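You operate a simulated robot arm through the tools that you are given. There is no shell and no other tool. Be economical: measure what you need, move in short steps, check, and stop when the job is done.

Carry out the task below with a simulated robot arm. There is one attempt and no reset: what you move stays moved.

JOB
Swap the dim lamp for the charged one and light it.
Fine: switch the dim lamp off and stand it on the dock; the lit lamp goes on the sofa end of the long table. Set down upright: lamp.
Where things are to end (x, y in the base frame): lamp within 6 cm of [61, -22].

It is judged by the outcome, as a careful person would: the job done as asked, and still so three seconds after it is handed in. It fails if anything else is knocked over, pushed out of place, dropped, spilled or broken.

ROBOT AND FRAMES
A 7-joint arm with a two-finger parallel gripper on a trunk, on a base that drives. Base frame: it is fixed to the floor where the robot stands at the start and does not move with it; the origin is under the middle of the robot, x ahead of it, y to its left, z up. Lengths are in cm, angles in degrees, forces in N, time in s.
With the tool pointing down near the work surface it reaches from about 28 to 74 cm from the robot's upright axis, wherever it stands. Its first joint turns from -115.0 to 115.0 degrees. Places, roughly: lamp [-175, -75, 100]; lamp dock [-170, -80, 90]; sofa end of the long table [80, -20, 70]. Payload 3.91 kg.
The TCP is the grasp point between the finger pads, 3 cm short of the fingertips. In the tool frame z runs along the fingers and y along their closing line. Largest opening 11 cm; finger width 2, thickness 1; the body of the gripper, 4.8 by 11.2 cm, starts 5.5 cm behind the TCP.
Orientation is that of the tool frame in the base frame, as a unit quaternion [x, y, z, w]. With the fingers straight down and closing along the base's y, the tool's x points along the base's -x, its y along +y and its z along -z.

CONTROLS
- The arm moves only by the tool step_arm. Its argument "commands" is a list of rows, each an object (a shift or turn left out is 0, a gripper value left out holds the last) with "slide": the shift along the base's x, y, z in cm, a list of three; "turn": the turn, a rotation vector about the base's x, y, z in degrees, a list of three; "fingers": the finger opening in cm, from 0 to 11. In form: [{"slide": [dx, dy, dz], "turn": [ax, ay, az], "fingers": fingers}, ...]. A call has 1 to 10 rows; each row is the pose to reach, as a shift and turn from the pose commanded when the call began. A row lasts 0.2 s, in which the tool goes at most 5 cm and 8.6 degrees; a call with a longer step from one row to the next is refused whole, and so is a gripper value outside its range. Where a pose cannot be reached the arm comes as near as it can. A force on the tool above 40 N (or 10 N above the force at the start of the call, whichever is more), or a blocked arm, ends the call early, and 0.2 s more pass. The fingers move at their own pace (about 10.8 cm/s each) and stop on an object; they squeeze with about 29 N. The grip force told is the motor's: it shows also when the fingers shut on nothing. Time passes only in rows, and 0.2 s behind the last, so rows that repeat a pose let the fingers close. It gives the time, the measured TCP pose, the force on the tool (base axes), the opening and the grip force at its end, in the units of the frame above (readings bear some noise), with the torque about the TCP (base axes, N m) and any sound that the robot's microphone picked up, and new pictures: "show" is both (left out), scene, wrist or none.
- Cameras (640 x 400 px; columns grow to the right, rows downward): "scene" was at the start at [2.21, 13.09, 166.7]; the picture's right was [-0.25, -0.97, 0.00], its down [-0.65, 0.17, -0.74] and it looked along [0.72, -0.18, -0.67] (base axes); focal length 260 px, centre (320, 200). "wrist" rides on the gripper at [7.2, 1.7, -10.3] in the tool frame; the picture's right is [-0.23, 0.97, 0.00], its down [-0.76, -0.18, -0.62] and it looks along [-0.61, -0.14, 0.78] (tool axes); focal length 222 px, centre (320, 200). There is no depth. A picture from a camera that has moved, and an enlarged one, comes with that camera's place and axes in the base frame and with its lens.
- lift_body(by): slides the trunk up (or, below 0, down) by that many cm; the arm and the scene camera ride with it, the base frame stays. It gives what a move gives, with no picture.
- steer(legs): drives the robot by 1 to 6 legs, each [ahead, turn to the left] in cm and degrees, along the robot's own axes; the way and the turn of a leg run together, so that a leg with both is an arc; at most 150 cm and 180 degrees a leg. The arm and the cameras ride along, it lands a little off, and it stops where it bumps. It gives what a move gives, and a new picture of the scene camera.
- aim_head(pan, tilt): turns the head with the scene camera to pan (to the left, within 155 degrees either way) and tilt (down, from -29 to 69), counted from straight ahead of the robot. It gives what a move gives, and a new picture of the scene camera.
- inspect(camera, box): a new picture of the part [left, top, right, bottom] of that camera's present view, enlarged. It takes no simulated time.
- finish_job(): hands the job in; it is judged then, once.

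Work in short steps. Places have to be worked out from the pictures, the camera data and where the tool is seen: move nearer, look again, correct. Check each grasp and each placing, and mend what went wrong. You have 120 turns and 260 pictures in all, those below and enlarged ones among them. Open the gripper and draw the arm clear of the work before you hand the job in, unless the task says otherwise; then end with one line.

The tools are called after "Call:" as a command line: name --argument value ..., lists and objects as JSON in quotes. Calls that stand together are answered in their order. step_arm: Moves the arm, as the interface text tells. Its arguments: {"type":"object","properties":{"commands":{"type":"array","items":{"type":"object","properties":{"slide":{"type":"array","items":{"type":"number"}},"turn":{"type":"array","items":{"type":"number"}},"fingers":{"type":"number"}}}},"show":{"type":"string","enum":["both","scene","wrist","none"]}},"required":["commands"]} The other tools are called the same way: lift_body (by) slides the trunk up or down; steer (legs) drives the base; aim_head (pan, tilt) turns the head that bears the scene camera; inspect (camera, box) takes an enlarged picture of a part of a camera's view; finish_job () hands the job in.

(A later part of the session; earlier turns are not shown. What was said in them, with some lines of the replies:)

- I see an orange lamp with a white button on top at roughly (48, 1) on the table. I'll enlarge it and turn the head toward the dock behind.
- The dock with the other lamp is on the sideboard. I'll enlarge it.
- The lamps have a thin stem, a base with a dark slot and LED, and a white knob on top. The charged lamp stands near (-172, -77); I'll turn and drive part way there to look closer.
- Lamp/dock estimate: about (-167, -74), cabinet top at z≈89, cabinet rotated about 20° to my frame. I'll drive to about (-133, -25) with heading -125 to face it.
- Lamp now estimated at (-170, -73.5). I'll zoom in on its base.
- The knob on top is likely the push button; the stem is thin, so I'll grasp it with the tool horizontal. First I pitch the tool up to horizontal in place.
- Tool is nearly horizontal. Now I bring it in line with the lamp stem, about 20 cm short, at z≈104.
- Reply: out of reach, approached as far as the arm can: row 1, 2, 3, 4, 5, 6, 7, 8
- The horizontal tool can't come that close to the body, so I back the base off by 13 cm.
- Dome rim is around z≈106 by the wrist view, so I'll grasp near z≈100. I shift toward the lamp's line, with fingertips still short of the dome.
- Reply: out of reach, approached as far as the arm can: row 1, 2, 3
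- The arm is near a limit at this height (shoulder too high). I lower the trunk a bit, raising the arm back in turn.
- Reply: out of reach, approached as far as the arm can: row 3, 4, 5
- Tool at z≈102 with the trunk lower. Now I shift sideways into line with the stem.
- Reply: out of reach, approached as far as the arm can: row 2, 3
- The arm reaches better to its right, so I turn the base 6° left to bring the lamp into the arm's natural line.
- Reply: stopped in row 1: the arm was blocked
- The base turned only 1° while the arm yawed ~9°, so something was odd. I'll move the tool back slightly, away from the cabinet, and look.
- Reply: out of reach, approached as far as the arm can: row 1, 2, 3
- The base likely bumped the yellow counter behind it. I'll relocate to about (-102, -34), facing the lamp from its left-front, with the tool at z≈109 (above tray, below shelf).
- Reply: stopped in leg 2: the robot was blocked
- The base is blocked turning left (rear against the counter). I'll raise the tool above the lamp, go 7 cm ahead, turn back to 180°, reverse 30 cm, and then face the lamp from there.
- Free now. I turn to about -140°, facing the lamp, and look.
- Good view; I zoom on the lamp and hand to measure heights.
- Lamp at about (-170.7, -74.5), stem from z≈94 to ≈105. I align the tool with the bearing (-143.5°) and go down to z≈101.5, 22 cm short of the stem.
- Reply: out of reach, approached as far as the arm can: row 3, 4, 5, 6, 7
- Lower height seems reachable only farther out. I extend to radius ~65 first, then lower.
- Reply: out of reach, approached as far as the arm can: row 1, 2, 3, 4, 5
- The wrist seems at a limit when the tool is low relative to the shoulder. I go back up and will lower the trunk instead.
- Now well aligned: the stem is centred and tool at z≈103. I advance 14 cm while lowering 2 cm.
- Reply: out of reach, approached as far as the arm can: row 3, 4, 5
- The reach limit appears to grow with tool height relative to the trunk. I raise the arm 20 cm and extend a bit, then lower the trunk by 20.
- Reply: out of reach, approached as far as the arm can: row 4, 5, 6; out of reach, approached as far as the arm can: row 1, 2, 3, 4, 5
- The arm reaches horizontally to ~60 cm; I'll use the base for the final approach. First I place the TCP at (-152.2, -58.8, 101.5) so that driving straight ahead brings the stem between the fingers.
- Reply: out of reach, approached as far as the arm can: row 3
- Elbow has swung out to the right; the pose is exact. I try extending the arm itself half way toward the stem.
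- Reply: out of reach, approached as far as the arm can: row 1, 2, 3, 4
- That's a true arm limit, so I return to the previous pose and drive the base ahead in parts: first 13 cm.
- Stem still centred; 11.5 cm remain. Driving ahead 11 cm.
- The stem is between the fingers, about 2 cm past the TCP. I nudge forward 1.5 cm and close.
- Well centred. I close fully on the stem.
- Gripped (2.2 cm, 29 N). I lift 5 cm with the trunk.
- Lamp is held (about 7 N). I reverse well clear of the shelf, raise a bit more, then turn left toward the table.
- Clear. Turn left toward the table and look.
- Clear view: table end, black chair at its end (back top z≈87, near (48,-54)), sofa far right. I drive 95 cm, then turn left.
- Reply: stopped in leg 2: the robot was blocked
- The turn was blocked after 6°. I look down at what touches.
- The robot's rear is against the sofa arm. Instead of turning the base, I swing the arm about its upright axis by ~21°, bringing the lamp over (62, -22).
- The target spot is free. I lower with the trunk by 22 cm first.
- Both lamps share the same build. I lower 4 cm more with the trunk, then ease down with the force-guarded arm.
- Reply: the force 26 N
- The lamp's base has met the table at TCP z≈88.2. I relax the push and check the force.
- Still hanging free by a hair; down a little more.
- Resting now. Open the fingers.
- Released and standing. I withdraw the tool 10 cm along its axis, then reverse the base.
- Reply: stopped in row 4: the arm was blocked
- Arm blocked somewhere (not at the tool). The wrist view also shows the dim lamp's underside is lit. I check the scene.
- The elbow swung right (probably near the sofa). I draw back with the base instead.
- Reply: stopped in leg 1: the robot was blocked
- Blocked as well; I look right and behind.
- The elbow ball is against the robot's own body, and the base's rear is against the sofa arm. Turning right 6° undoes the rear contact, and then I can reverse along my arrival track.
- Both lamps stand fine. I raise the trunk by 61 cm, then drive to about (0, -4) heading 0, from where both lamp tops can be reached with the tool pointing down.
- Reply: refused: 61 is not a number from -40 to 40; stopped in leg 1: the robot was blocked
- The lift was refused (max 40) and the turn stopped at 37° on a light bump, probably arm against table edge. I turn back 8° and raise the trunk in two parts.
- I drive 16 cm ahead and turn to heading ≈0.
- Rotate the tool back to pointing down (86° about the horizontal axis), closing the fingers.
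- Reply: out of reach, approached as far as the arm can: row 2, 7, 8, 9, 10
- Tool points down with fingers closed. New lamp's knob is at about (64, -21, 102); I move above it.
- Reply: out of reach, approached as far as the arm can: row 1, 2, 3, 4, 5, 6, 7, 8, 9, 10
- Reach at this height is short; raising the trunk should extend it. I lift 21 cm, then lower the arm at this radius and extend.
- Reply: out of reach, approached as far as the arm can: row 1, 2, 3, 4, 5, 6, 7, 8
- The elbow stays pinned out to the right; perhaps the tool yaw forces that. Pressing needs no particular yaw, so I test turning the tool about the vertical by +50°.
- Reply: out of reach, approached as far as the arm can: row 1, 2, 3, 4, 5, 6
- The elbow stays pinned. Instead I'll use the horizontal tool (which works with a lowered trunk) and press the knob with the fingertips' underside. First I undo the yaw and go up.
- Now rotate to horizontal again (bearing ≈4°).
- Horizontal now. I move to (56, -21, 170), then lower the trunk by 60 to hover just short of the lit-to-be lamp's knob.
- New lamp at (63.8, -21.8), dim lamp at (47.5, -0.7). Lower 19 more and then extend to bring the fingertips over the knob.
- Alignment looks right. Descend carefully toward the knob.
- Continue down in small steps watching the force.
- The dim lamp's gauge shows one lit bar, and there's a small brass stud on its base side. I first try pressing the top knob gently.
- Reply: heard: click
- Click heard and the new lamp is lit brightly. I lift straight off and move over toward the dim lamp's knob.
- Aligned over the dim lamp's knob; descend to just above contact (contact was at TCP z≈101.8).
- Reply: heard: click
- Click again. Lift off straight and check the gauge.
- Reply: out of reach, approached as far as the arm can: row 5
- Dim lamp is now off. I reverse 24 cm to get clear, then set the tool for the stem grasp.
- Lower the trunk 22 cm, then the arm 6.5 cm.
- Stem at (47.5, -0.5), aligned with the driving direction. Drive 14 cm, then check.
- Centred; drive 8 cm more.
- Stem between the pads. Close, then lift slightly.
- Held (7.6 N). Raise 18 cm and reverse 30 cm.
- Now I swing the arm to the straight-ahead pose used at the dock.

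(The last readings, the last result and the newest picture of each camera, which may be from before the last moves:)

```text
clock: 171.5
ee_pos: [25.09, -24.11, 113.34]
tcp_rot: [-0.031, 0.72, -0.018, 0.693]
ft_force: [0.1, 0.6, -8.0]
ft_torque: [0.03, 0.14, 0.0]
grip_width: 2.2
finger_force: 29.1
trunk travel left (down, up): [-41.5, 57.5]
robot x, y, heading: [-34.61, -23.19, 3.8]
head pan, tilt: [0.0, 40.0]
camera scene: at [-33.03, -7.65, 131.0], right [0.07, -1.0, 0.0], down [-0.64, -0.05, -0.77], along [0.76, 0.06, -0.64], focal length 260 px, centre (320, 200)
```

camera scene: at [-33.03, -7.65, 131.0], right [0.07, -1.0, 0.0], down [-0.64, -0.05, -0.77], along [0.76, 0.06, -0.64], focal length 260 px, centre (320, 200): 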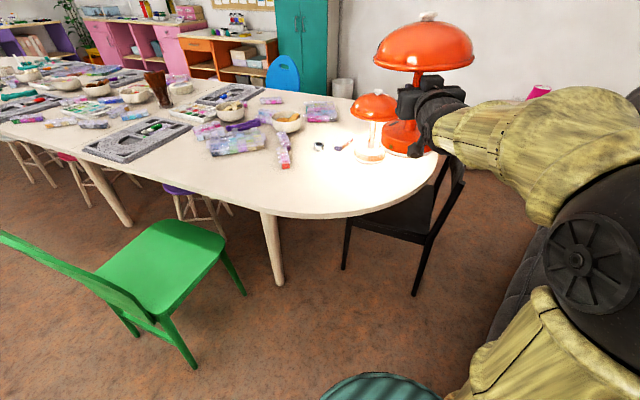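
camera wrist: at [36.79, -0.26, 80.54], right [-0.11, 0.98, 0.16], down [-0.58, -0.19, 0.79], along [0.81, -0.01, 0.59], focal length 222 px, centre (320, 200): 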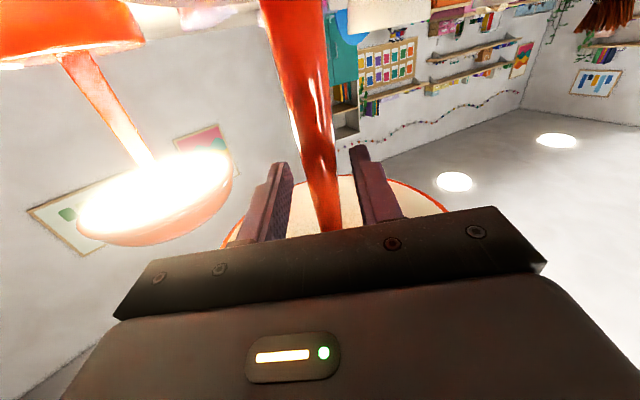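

Now drive: align, reverse to about (-89, -13), and turn right to face the dock — the same clear path as before.

Call:
steer --legs '[[0, -14.4], [-55.3, 0]]'

Call:
steer --legs '[[0, -129.8]]'

Call:
aim_head --pan 0 --tilt 25

```text
clock: 175.6
ee_pos: [-32.39, -28.94, 113.32]
tcp_rot: [0.061, 0.718, -0.106, 0.686]
ft_force: [0.4, 0.8, -7.7]
ft_torque: [0.07, 0.12, 0.0]
grip_width: 2.22
finger_force: 28.9
trunk travel left (down, up): [-41.5, 57.5]
robot x, y, heading: [-90.14, -12.88, -10.4]
head pan, tilt: [0.0, 40.0]
camera scene: at [-84.52, 1.59, 131.0], right [-0.18, -0.98, 0.0], down [-0.63, 0.12, -0.77], along [0.75, -0.14, -0.64], focal length 260 px, centre (320, 200)
```

scene: 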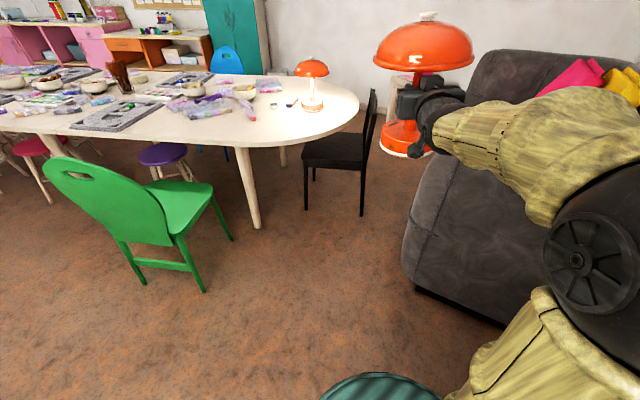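

```text
clock: 181.4
ee_pos: [-139.19, -46.52, 113.38]
tcp_rot: [0.676, 0.248, -0.666, 0.193]
ft_force: [-0.3, -0.9, -7.3]
ft_torque: [0.06, -0.15, -0.01]
grip_width: 2.2
finger_force: 28.3
trunk travel left (down, up): [-41.5, 57.5]
robot x, y, heading: [-89.96, -12.59, -140.6]
head pan, tilt: [0.0, 40.0]
camera scene: at [-82.09, -26.46, 131.0], right [-0.63, 0.77, 0.0], down [0.5, 0.41, -0.77], along [-0.59, -0.49, -0.64], focal length 260 px, centre (320, 200)
```

scene: 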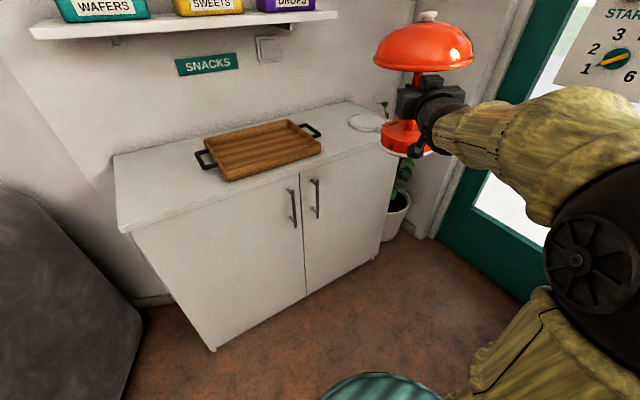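

```text
clock: 182.2
ee_pos: [-139.2, -46.36, 113.36]
tcp_rot: [0.676, 0.248, -0.666, 0.194]
ft_force: [-0.1, 0.4, -8.2]
ft_torque: [0.08, -0.13, -0.02]
grip_width: 2.23
finger_force: 28.6
trunk travel left (down, up): [-41.5, 57.5]
robot x, y, heading: [-89.69, -12.85, -140.9]
head pan, tilt: [0.0, 25.0]
camera scene: at [-82.64, -26.92, 133.33], right [-0.63, 0.77, 0.0], down [0.33, 0.27, -0.91], along [-0.7, -0.57, -0.42], focal length 260 px, centre (320, 200)
```

scene: 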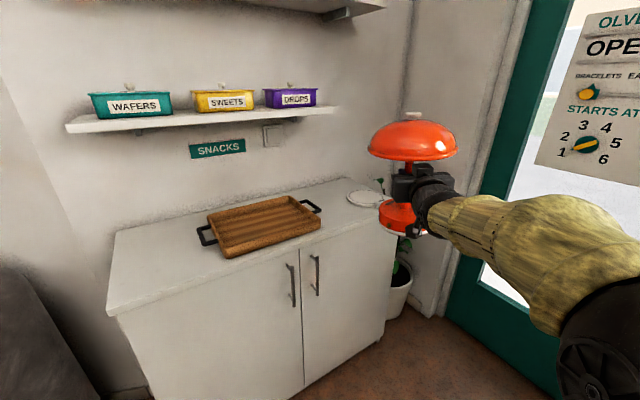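

The lit lamp stands well. I zoom on the dock to locate it.

Call:
inspect --camera "scene" --box '[330, 100, 450, 250]'

```text
2.67 times, centred on (390, 175) of scene
camera zoom: at [-82.64, -26.92, 133.33], right [-0.63, 0.77, 0.0], down [0.33, 0.27, -0.91], along [-0.7, -0.57, -0.42], focal length 693 px, centre (133, 267)
```

zoom: 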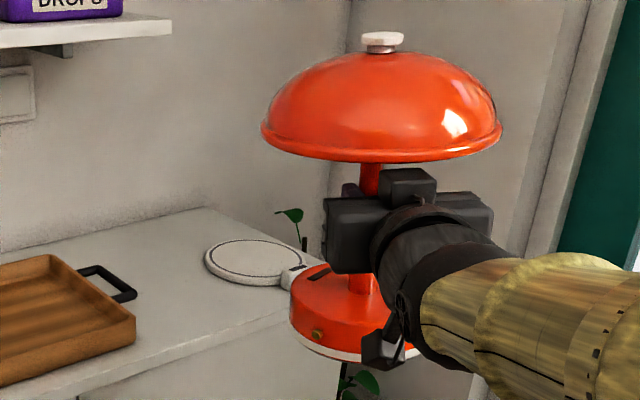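

Dock centre ≈ (-172, -75), its top at z≈88. I lower to TCP z≈107 and drive 30 cm toward it.

Call:
lift_body --by -6

Call:
steer --legs '[[0, 0.8], [30, 0]]'

Call:
inspect --camera "scene" --box '[320, 80, 480, 260]'

```text
clock: 183.2
ee_pos: [-139.22, -46.39, 107.33]
tcp_rot: [0.676, 0.248, -0.666, 0.194]
ft_force: [0.8, -0.1, -6.8]
ft_torque: [0.01, -0.15, 0.0]
grip_width: 2.2
finger_force: 29.3
trunk travel left (down, up): [-35.5, 63.5]
robot x, y, heading: [-89.96, -13.07, -140.5]
head pan, tilt: [0.0, 25.0]
```

```text
clock: 185.6
ee_pos: [-161.68, -66.48, 107.21]
tcp_rot: [0.674, 0.253, -0.664, 0.199]
ft_force: [0.7, -1.0, -7.0]
ft_torque: [0.06, -0.11, -0.01]
grip_width: 2.21
finger_force: 29.1
trunk travel left (down, up): [-35.5, 63.5]
robot x, y, heading: [-112.61, -31.92, -139.8]
head pan, tilt: [0.0, 25.0]
camera scene: at [-105.35, -46.18, 127.33], right [-0.65, 0.76, 0.0], down [0.32, 0.27, -0.91], along [-0.69, -0.58, -0.42], focal length 260 px, centre (320, 200)
```

scene: 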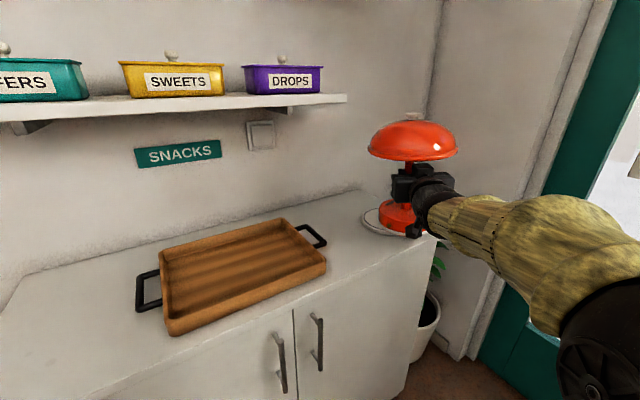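

```text
2.22 times, centred on (400, 170) of scene
camera zoom: at [-105.35, -46.18, 127.33], right [-0.65, 0.76, 0.0], down [0.32, 0.27, -0.91], along [-0.69, -0.58, -0.42], focal length 578 px, centre (142, 267)
```

zoom: 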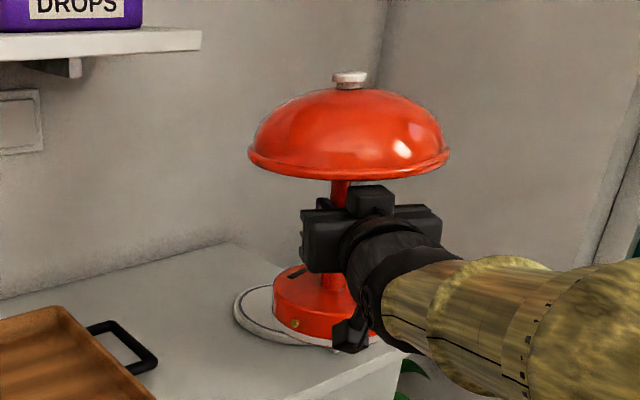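

Drive 12 cm more, still 5 cm above the dock.

Call:
steer --legs '[[12, 0]]'

Call:
aim_head --pan 0 --tilt 30

Call:
inspect --camera "scene" --box '[340, 80, 480, 220]'

```text
clock: 186.8
ee_pos: [-170.89, -74.25, 107.34]
tcp_rot: [0.675, 0.252, -0.664, 0.199]
ft_force: [-0.1, -0.8, -7.1]
ft_torque: [0.07, -0.11, 0.01]
grip_width: 2.18
finger_force: 29.1
trunk travel left (down, up): [-35.5, 63.5]
robot x, y, heading: [-121.6, -40.2, -139.5]
head pan, tilt: [0.0, 25.0]
camera scene: at [-114.58, -53.97, 127.33], right [-0.65, 0.76, 0.0], down [0.32, 0.27, -0.91], along [-0.69, -0.58, -0.42], focal length 260 px, centre (320, 200)
```

scene: 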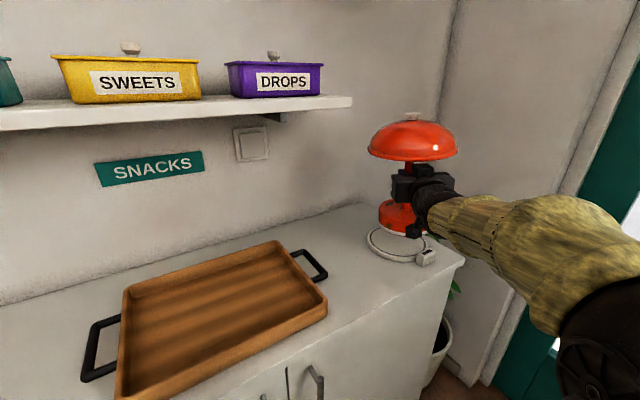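

```text
clock: 187.5
ee_pos: [-170.94, -74.26, 107.22]
tcp_rot: [0.675, 0.253, -0.664, 0.198]
ft_force: [-0.1, 0.8, -7.6]
ft_torque: [0.02, -0.1, -0.01]
grip_width: 2.21
finger_force: 28.9
trunk travel left (down, up): [-35.5, 63.5]
robot x, y, heading: [-122.19, -40.07, -139.7]
head pan, tilt: [0.0, 30.0]
camera scene: at [-114.44, -53.85, 126.54], right [-0.65, 0.76, 0.0], down [0.38, 0.32, -0.87], along [-0.66, -0.56, -0.5], focal length 260 px, centre (320, 200)
```

scene: 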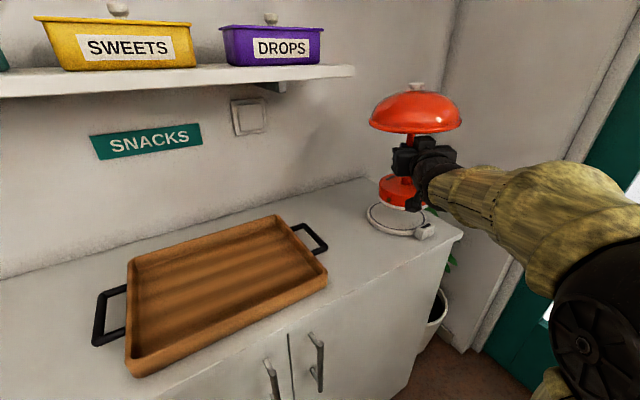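

```text
2.86 times, centred on (410, 150) of scene
camera zoom: at [-114.44, -53.85, 126.54], right [-0.65, 0.76, 0.0], down [0.38, 0.32, -0.87], along [-0.66, -0.56, -0.5], focal length 743 px, centre (63, 343)
```

zoom: 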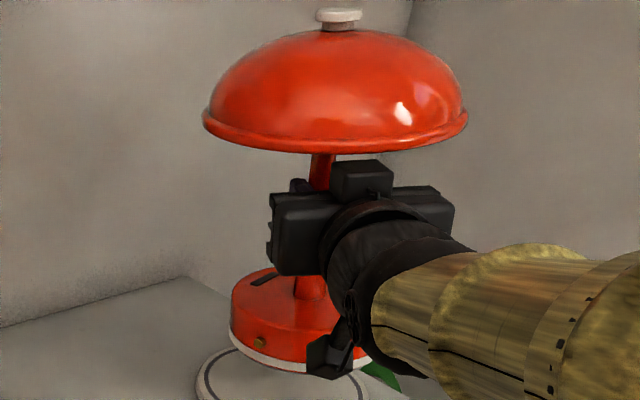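

Call:
inspect --camera "scene" --box '[355, 165, 455, 245]'

```text
5.00 times, centred on (405, 205) of scene
camera zoom: at [-114.44, -53.85, 126.54], right [-0.65, 0.76, 0.0], down [0.38, 0.32, -0.87], along [-0.66, -0.56, -0.5], focal length 1300 px, centre (-105, 175)
```

zoom: 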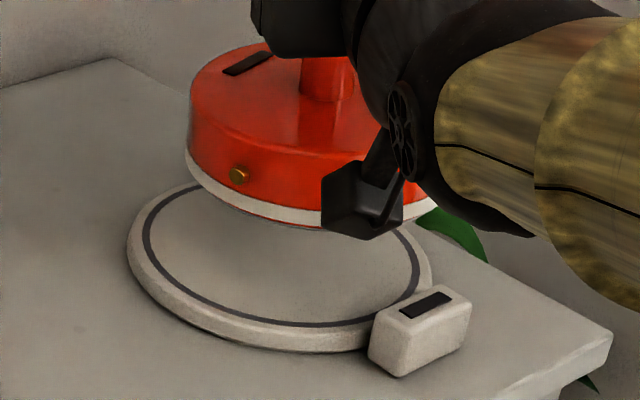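

From this view the base centre lies about 1.2 cm beyond the dock centre. I shift by (+1.1, -0.6) and lower 3 cm, then look again.

Call:
step_arm --commands '[{"slide": [0.6, -0.3, 0]}, {"slide": [1.1, -0.6, 0]}]' --show "none"

Call:
lift_body --by -3.5

Call:
inspect --camera "scene" --box '[355, 150, 455, 230]'

```text
clock: 188.1
ee_pos: [-169.68, -74.83, 107.33]
tcp_rot: [0.675, 0.252, -0.664, 0.198]
ft_force: [0.0, 0.2, -8.0]
ft_torque: [0.06, -0.13, -0.02]
grip_width: 2.19
finger_force: 29.1
trunk travel left (down, up): [-35.5, 63.5]
robot x, y, heading: [-121.64, -40.15, -140.0]
head pan, tilt: [0.0, 30.0]
```

```text
clock: 188.8
ee_pos: [-169.81, -74.9, 103.69]
tcp_rot: [0.675, 0.253, -0.664, 0.198]
ft_force: [-0.4, 0.0, -7.5]
ft_torque: [0.07, -0.13, -0.01]
grip_width: 2.22
finger_force: 28.8
trunk travel left (down, up): [-32.0, 67.0]
robot x, y, heading: [-121.95, -39.83, -139.9]
head pan, tilt: [0.0, 30.0]
```

```text
5.00 times, centred on (405, 190) of scene
camera zoom: at [-114.43, -53.84, 123.03], right [-0.65, 0.76, 0.0], down [0.38, 0.32, -0.87], along [-0.66, -0.56, -0.5], focal length 1300 px, centre (-105, 250)
```

zoom: 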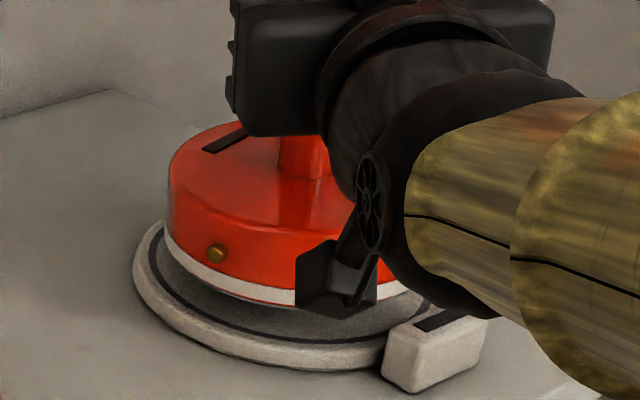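

Nearly concentric (about 0.6 cm off). I correct and lower gently to contact.

Call:
step_arm --commands '[{"slide": [-0.2, -0.5, 0]}, {"slide": [-0.2, -0.5, -0.7]}, {"slide": [-0.2, -0.5, -1.4]}]' --show "none"

```text
clock: 189.7
ee_pos: [-170.02, -75.3, 102.49]
tcp_rot: [0.675, 0.252, -0.665, 0.197]
ft_force: [0.1, -0.3, -6.8]
ft_torque: [0.05, -0.12, -0.01]
grip_width: 2.19
finger_force: 28.9
trunk travel left (down, up): [-32.0, 67.0]
robot x, y, heading: [-121.84, -40.18, -139.6]
head pan, tilt: [0.0, 30.0]
```

Call:
step_arm --commands '[{"slide": [0, 0, -0.3]}, {"slide": [0, 0, -0.6]}]' --show "none"

Call:
inspect --camera "scene" --box '[355, 150, 455, 230]'

```text
clock: 190.2
ee_pos: [-169.96, -75.3, 101.82]
tcp_rot: [0.675, 0.253, -0.664, 0.197]
ft_force: [-0.2, 0.0, -7.8]
ft_torque: [0.06, -0.14, 0.0]
grip_width: 2.21
finger_force: 29.2
trunk travel left (down, up): [-32.0, 67.0]
robot x, y, heading: [-122.13, -39.87, -139.9]
head pan, tilt: [0.0, 30.0]
```

```text
5.00 times, centred on (405, 190) of scene
camera zoom: at [-114.43, -53.85, 123.04], right [-0.65, 0.76, 0.0], down [0.38, 0.32, -0.87], along [-0.66, -0.56, -0.5], focal length 1300 px, centre (-105, 250)
```

zoom: 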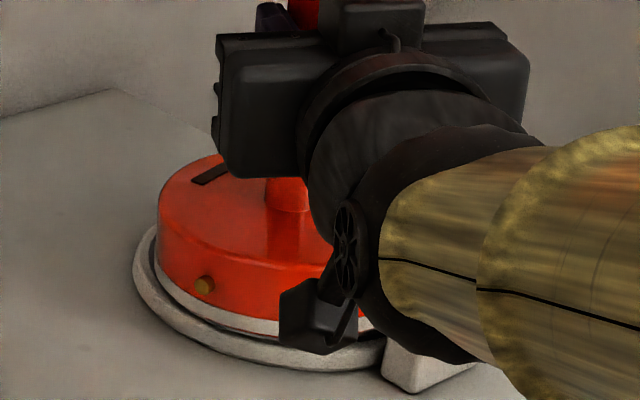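

Well centred. Tiny correction and continue down.

Call:
step_arm --commands '[{"slide": [-0.2, 0.2, -0.2]}, {"slide": [-0.2, 0.2, -0.5]}, {"slide": [-0.2, 0.2, -0.7]}]' --show "none"

```text
clock: 191.1
ee_pos: [-170.24, -74.94, 101.32]
tcp_rot: [0.673, 0.251, -0.666, 0.2]
ft_force: [-2.1, 0.1, 3.4]
ft_torque: [-0.42, -0.12, -0.11]
grip_width: 2.21
finger_force: 29.2
trunk travel left (down, up): [-32.0, 67.0]
robot x, y, heading: [-121.94, -39.74, -139.9]
head pan, tilt: [0.0, 30.0]
```

Contact. I open the fingers.

Call:
step_arm --commands '[{"fingers": 4}, {"fingers": 8}, {"fingers": 11}, {"fingers": 11}]' --show "wrist"

Call:
inspect --camera "scene" --box '[340, 70, 480, 240]'

```text
clock: 192.1
ee_pos: [-170.18, -75.16, 101.14]
tcp_rot: [0.675, 0.252, -0.665, 0.198]
ft_force: [-0.1, -0.1, 1.4]
ft_torque: [-0.01, 0.02, 0.0]
grip_width: 11.01
finger_force: 0.1
trunk travel left (down, up): [-32.0, 67.0]
robot x, y, heading: [-122.18, -40.18, -139.8]
head pan, tilt: [0.0, 30.0]
camera wrist: at [-160.98, -69.52, 94.09], right [0.59, -0.79, 0.16], down [0.4, 0.46, 0.8], along [-0.7, -0.41, 0.58], focal length 222 px, centre (320, 200)
```

wrist: 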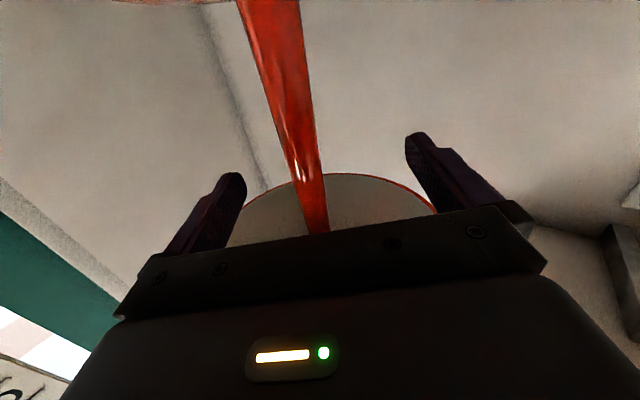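

```text
2.35 times, centred on (410, 155) of scene
camera zoom: at [-114.38, -53.81, 123.04], right [-0.65, 0.76, 0.0], down [0.38, 0.32, -0.87], along [-0.66, -0.56, -0.5], focal length 612 px, centre (108, 306)
```

zoom: 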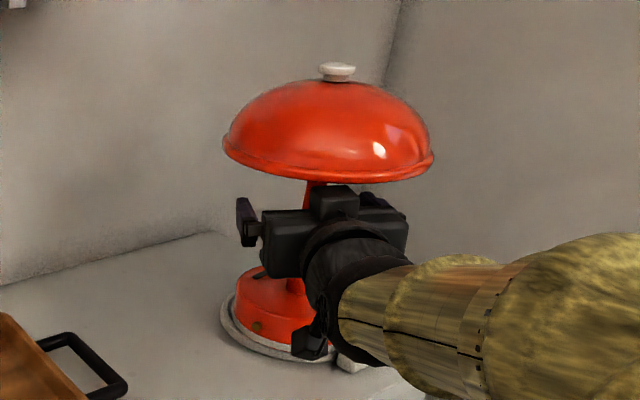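

Lamp stands on the dock. Withdraw straight back with the base.

Call:
steer --legs '[[-12, 0], [-24, 0]]'

Call:
inspect --camera "scene" --box '[330, 90, 450, 210]'

```text
clock: 194.7
ee_pos: [-142.64, -51.84, 101.1]
tcp_rot: [0.675, 0.253, -0.664, 0.198]
ft_force: [-0.4, -0.9, 0.1]
ft_torque: [-0.01, 0.01, 0.01]
grip_width: 11.01
finger_force: 0.1
trunk travel left (down, up): [-32.0, 67.0]
robot x, y, heading: [-94.64, -16.63, -139.7]
head pan, tilt: [0.0, 30.0]
camera scene: at [-86.81, -30.5, 123.04], right [-0.65, 0.76, 0.0], down [0.38, 0.32, -0.87], along [-0.66, -0.56, -0.5], focal length 260 px, centre (320, 200)
```

scene: 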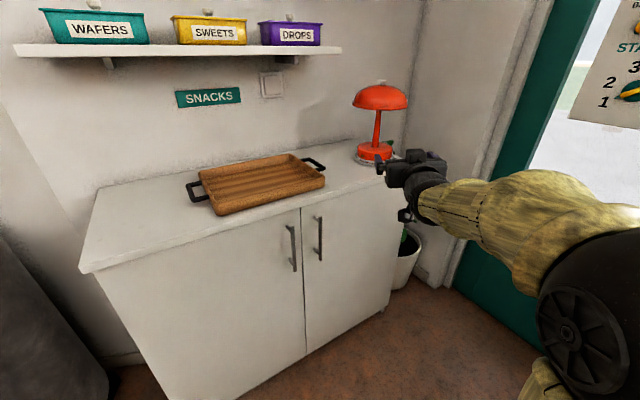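

```text
3.33 times, centred on (390, 150) of scene
camera zoom: at [-86.81, -30.5, 123.04], right [-0.65, 0.76, 0.0], down [0.38, 0.32, -0.87], along [-0.66, -0.56, -0.5], focal length 867 px, centre (87, 367)
```

zoom: 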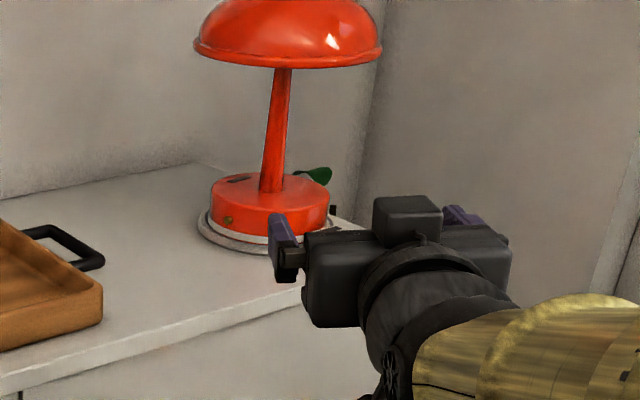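

I raise the trunk to see the dock's indicator past the hand.

Call:
lift_body --by 25

Call:
inspect --camera "scene" --box '[330, 130, 450, 250]'

```text
clock: 197.2
ee_pos: [-142.63, -51.79, 126.08]
tcp_rot: [0.674, 0.254, -0.664, 0.199]
ft_force: [-0.1, 0.3, 0.3]
ft_torque: [0.02, 0.03, 0.01]
grip_width: 11.0
finger_force: 0.0
trunk travel left (down, up): [-57.0, 42.0]
robot x, y, heading: [-94.3, -16.62, -139.6]
head pan, tilt: [0.0, 30.0]
```

```text
3.33 times, centred on (390, 190) of scene
camera zoom: at [-86.81, -30.5, 148.04], right [-0.65, 0.76, 0.0], down [0.38, 0.32, -0.87], along [-0.66, -0.56, -0.5], focal length 867 px, centre (87, 233)
```

zoom: 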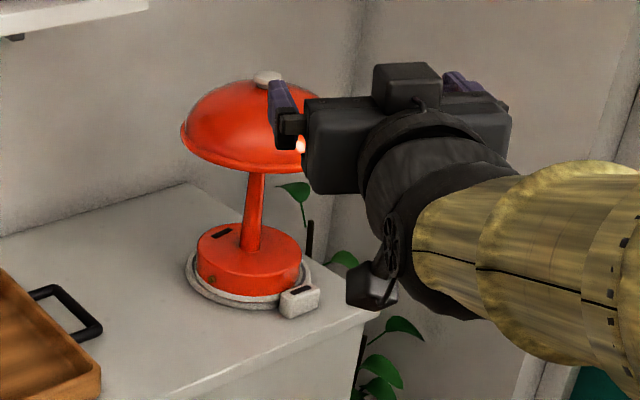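

Call:
inspect --camera "scene" --box '[380, 205, 430, 235]'

Call:
inspect --camera "scene" --box '[380, 180, 440, 225]'

```text
12.80 times, centred on (405, 220) of scene
camera zoom: at [-86.81, -30.5, 148.04], right [-0.65, 0.76, 0.0], down [0.38, 0.32, -0.87], along [-0.66, -0.56, -0.5], focal length 3328 px, centre (-768, -56)
```

zoom: 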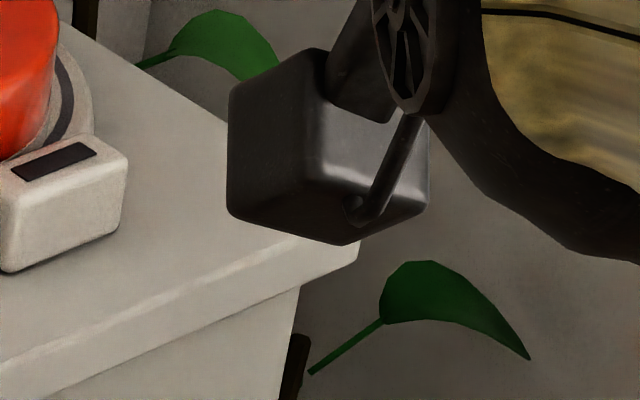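

```text
8.89 times, centred on (410, 202) of scene
camera zoom: at [-86.81, -30.5, 148.04], right [-0.65, 0.76, 0.0], down [0.38, 0.32, -0.87], along [-0.66, -0.56, -0.5], focal length 2312 px, centre (-480, 178)
```

zoom: 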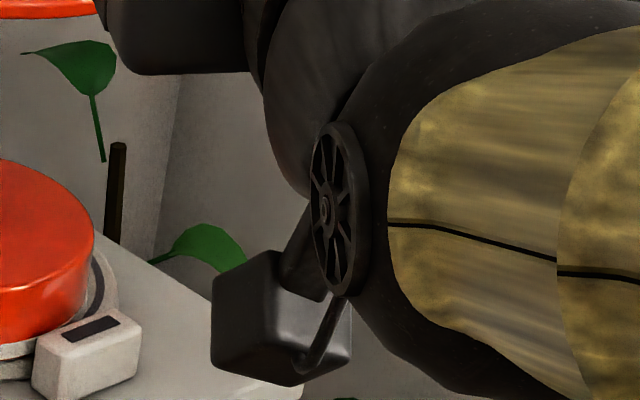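

The dock's indicator is dark, whereas it glowed with the other lamp. I check how the lamp sits.

Call:
inspect --camera "scene" --box '[350, 180, 410, 225]'

```text
8.89 times, centred on (380, 202) of scene
camera zoom: at [-86.81, -30.5, 148.04], right [-0.65, 0.76, 0.0], down [0.38, 0.32, -0.87], along [-0.66, -0.56, -0.5], focal length 2312 px, centre (-213, 178)
```

zoom: 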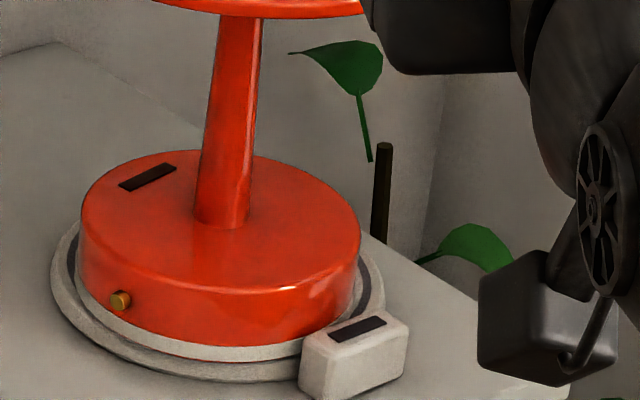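

The lamp looks about 1.4 cm off-centre toward me, which may explain the dark indicator. I go back, regrasp and recentre it.

Call:
lift_body --by -25

Call:
steer --legs '[[24, 0]]'

Call:
step_arm --commands '[{"slide": [0, 0, 0]}]' --show "wrist"

```text
clock: 199.8
ee_pos: [-142.46, -51.81, 101.2]
tcp_rot: [0.674, 0.253, -0.664, 0.2]
ft_force: [-0.2, 0.2, 0.8]
ft_torque: [0.0, -0.01, -0.01]
grip_width: 10.99
finger_force: 0.0
trunk travel left (down, up): [-32.0, 67.0]
robot x, y, heading: [-94.35, -16.94, -139.5]
head pan, tilt: [0.0, 30.0]
```

```text
clock: 201.6
ee_pos: [-161.02, -67.52, 101.14]
tcp_rot: [0.675, 0.252, -0.665, 0.198]
ft_force: [-0.4, 1.2, 0.1]
ft_torque: [0.0, 0.03, -0.01]
grip_width: 10.98
finger_force: 0.0
trunk travel left (down, up): [-32.0, 67.0]
robot x, y, heading: [-112.67, -32.07, -139.8]
head pan, tilt: [0.0, 30.0]
camera scene: at [-105.34, -46.15, 123.04], right [-0.64, 0.76, 0.0], down [0.38, 0.32, -0.87], along [-0.66, -0.56, -0.5], focal length 260 px, centre (320, 200)
```

scene: 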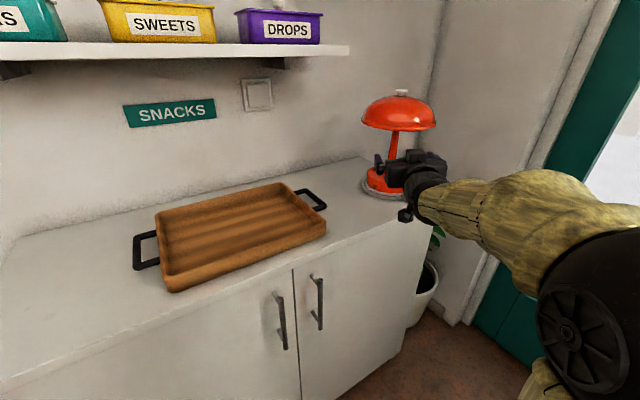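

```text
clock: 202.0
ee_pos: [-161.05, -67.63, 101.1]
tcp_rot: [0.675, 0.252, -0.665, 0.197]
ft_force: [-0.3, 0.3, 0.4]
ft_torque: [0.0, -0.02, 0.01]
grip_width: 11.0
finger_force: 0.2
trunk travel left (down, up): [-32.0, 67.0]
robot x, y, heading: [-112.99, -32.35, -139.6]
head pan, tilt: [0.0, 30.0]
camera wrist: at [-151.95, -61.85, 94.08], right [0.59, -0.79, 0.16], down [0.4, 0.46, 0.8], along [-0.7, -0.41, 0.58], focal length 222 px, centre (320, 200)
```

wrist: 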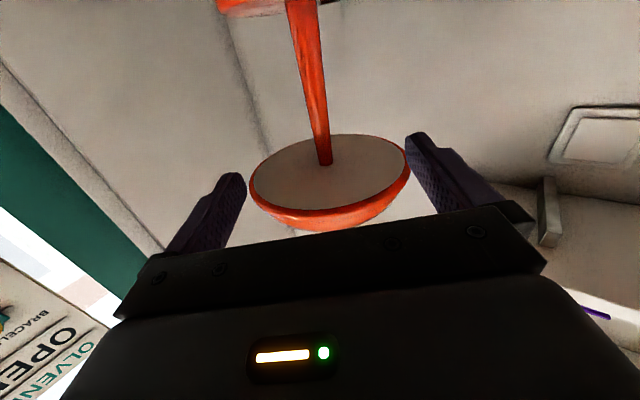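

Aligned; drive the remaining 12 cm and regrasp.

Call:
steer --legs '[[12, 0]]'

Call:
step_arm --commands '[{"fingers": 6}, {"fingers": 3}, {"fingers": 0}, {"fingers": 0}, {"fingers": 0}]' --show "wrist"

```text
clock: 203.3
ee_pos: [-170.24, -75.23, 101.03]
tcp_rot: [0.675, 0.251, -0.665, 0.198]
ft_force: [-0.1, -0.7, 1.5]
ft_torque: [-0.02, -0.01, -0.04]
grip_width: 10.98
finger_force: 0.1
trunk travel left (down, up): [-32.0, 67.0]
robot x, y, heading: [-122.27, -39.91, -139.9]
head pan, tilt: [0.0, 30.0]
camera scene: at [-114.51, -53.89, 123.04], right [-0.64, 0.76, 0.0], down [0.38, 0.32, -0.87], along [-0.66, -0.56, -0.5], focal length 260 px, centre (320, 200)
```

scene: 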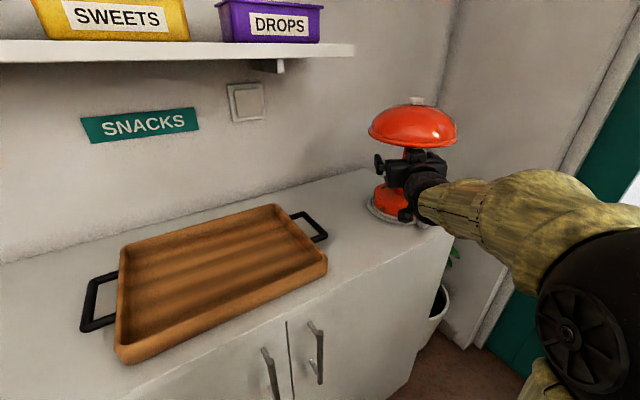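

```text
clock: 204.5
ee_pos: [-170.3, -75.01, 101.12]
tcp_rot: [0.675, 0.253, -0.665, 0.198]
ft_force: [-1.5, 0.6, 2.8]
ft_torque: [-0.52, -0.22, -0.04]
grip_width: 2.29
finger_force: 29.0
trunk travel left (down, up): [-32.0, 67.0]
robot x, y, heading: [-122.37, -40.17, -139.7]
head pan, tilt: [0.0, 30.0]
camera wrist: at [-161.12, -69.56, 94.13], right [0.59, -0.79, 0.16], down [0.4, 0.46, 0.79], along [-0.7, -0.41, 0.59], focal length 222 px, centre (320, 200)
```

wrist: 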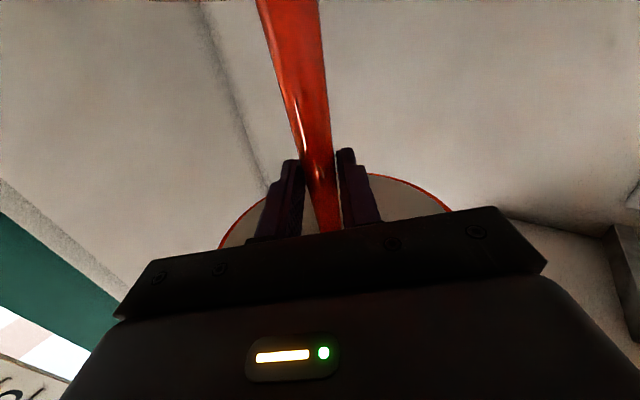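

Gripped. Lift 1.2 cm, shift (-1.05, -0.85), and set down again.

Call:
lift_body --by 1.2

Call:
step_arm --commands '[{"slide": [-0.5, -0.4, 0]}, {"slide": [-1.05, -0.85, 0]}, {"slide": [-1.05, -0.85, -0.4]}, {"slide": [-1.05, -0.85, -0.8]}]' --show "none"

Call:
inspect --camera "scene" --box '[355, 160, 455, 240]'

```text
clock: 205.1
ee_pos: [-170.35, -75.19, 102.11]
tcp_rot: [0.676, 0.253, -0.663, 0.196]
ft_force: [-0.4, -0.2, -6.8]
ft_torque: [0.03, -0.14, -0.01]
grip_width: 2.22
finger_force: 28.5
trunk travel left (down, up): [-33.2, 65.8]
robot x, y, heading: [-122.07, -40.11, -139.8]
head pan, tilt: [0.0, 30.0]
```

```text
clock: 206.1
ee_pos: [-171.47, -75.96, 101.56]
tcp_rot: [0.674, 0.252, -0.665, 0.198]
ft_force: [-1.2, 0.1, -4.0]
ft_torque: [-0.16, -0.11, -0.06]
grip_width: 2.23
finger_force: 28.6
trunk travel left (down, up): [-33.2, 65.8]
robot x, y, heading: [-122.38, -40.17, -139.8]
head pan, tilt: [0.0, 30.0]
```

```text
5.00 times, centred on (405, 200) of scene
camera zoom: at [-114.56, -53.92, 124.25], right [-0.64, 0.76, 0.0], down [0.38, 0.32, -0.87], along [-0.66, -0.56, -0.5], focal length 1300 px, centre (-105, 200)
```

zoom: 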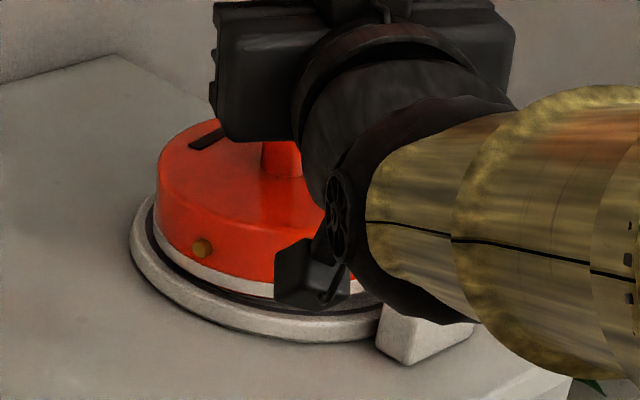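

It looks concentric now. A touch lower, then release and back off.

Call:
step_arm --commands '[{"slide": [0, 0, -0.25]}, {"slide": [0, 0, -0.25], "fingers": 3}, {"slide": [0, 0, -0.25], "fingers": 8}, {"slide": [0, 0, -0.25], "fingers": 11}, {"slide": [0, 0, -0.25], "fingers": 11}]' --show "none"

Call:
steer --legs '[[-14, 0], [-22, 0]]'

Call:
lift_body --by 25

Call:
inspect --camera "scene" --box '[350, 180, 410, 225]'

```text
clock: 207.3
ee_pos: [-171.42, -76.08, 101.24]
tcp_rot: [0.675, 0.252, -0.665, 0.197]
ft_force: [0.0, 0.1, -0.4]
ft_torque: [0.01, 0.02, 0.01]
grip_width: 10.98
finger_force: 0.0
trunk travel left (down, up): [-33.2, 65.8]
robot x, y, heading: [-122.09, -40.11, -139.9]
head pan, tilt: [0.0, 30.0]
```

```text
clock: 209.9
ee_pos: [-143.84, -52.78, 101.29]
tcp_rot: [0.675, 0.253, -0.664, 0.198]
ft_force: [0.0, 0.2, -0.2]
ft_torque: [0.01, 0.0, -0.05]
grip_width: 11.0
finger_force: 0.2
trunk travel left (down, up): [-33.2, 65.8]
robot x, y, heading: [-94.73, -16.85, -139.8]
head pan, tilt: [0.0, 30.0]
camera scene: at [-86.97, -30.62, 124.24], right [-0.65, 0.76, 0.0], down [0.38, 0.32, -0.87], along [-0.66, -0.56, -0.5], focal length 260 px, centre (320, 200)
```

scene: 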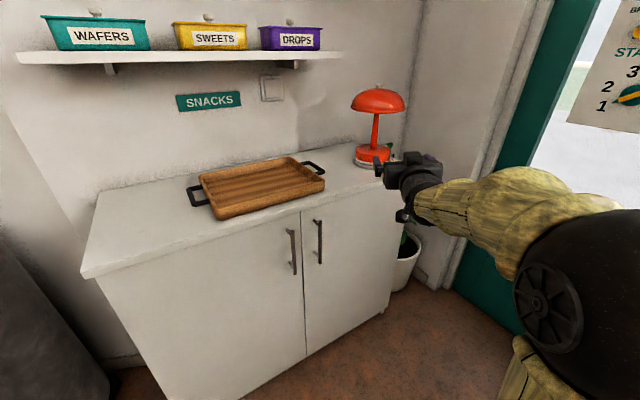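

```text
clock: 212.4
ee_pos: [-143.86, -52.8, 126.28]
tcp_rot: [0.675, 0.253, -0.664, 0.199]
ft_force: [-0.6, -0.1, 1.9]
ft_torque: [0.01, -0.01, 0.01]
grip_width: 11.01
finger_force: 0.1
trunk travel left (down, up): [-58.2, 40.8]
robot x, y, heading: [-94.31, -16.79, -139.9]
head pan, tilt: [0.0, 30.0]
```

```text
8.89 times, centred on (380, 202) of scene
camera zoom: at [-86.97, -30.62, 149.24], right [-0.65, 0.76, 0.0], down [0.38, 0.32, -0.87], along [-0.66, -0.56, -0.5], focal length 2312 px, centre (-213, 178)
```

zoom: 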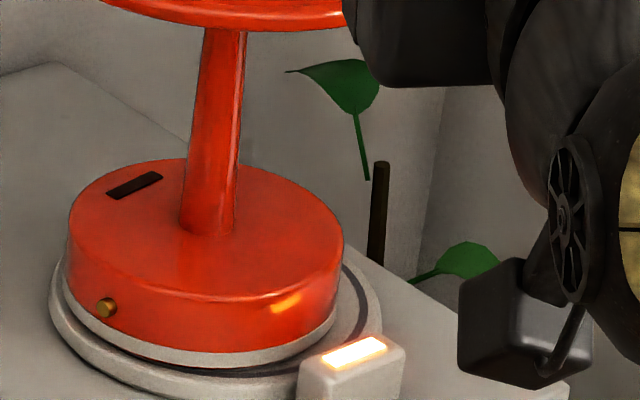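

The dock now glows amber: the lamp is charging. One last look at the table before handing in.

Call:
aim_head --pan 135 --tilt 18

```text
clock: 214.6
ee_pos: [-143.8, -52.86, 126.2]
tcp_rot: [0.675, 0.253, -0.665, 0.198]
ft_force: [0.3, -0.2, -0.4]
ft_torque: [0.0, -0.01, 0.02]
grip_width: 10.98
finger_force: 0.1
trunk travel left (down, up): [-58.2, 40.8]
robot x, y, heading: [-94.53, -17.02, -139.7]
head pan, tilt: [135.0, 18.0]
camera scene: at [-70.76, -25.56, 151.17], right [-0.08, -1.0, 0.0], down [-0.31, 0.03, -0.95], along [0.95, -0.08, -0.31], focal length 260 px, centre (320, 200)
```

scene: 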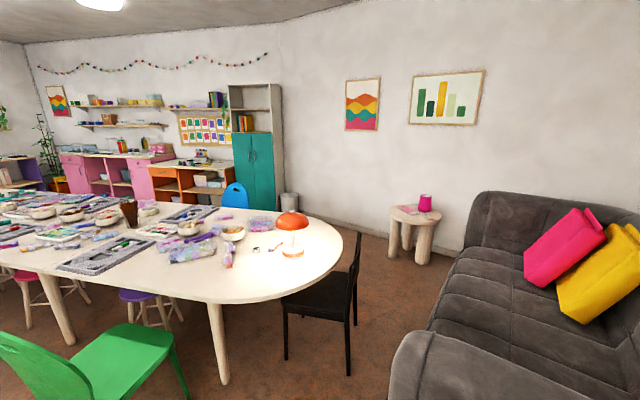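

The charged lamp is lit and upright on the sofa end of the table, the dim lamp is off and charging on the dock, and the gripper is open and clear. I hand the job in.

Call:
finish_job

```text
The job is handed in.
```

The swap is done: the charged lamp is lit and upright on the sofa end of the long table at about (63.8, -21.8), roughly 3 cm from the target, and the dim lamp is switched off and charging on the dock.
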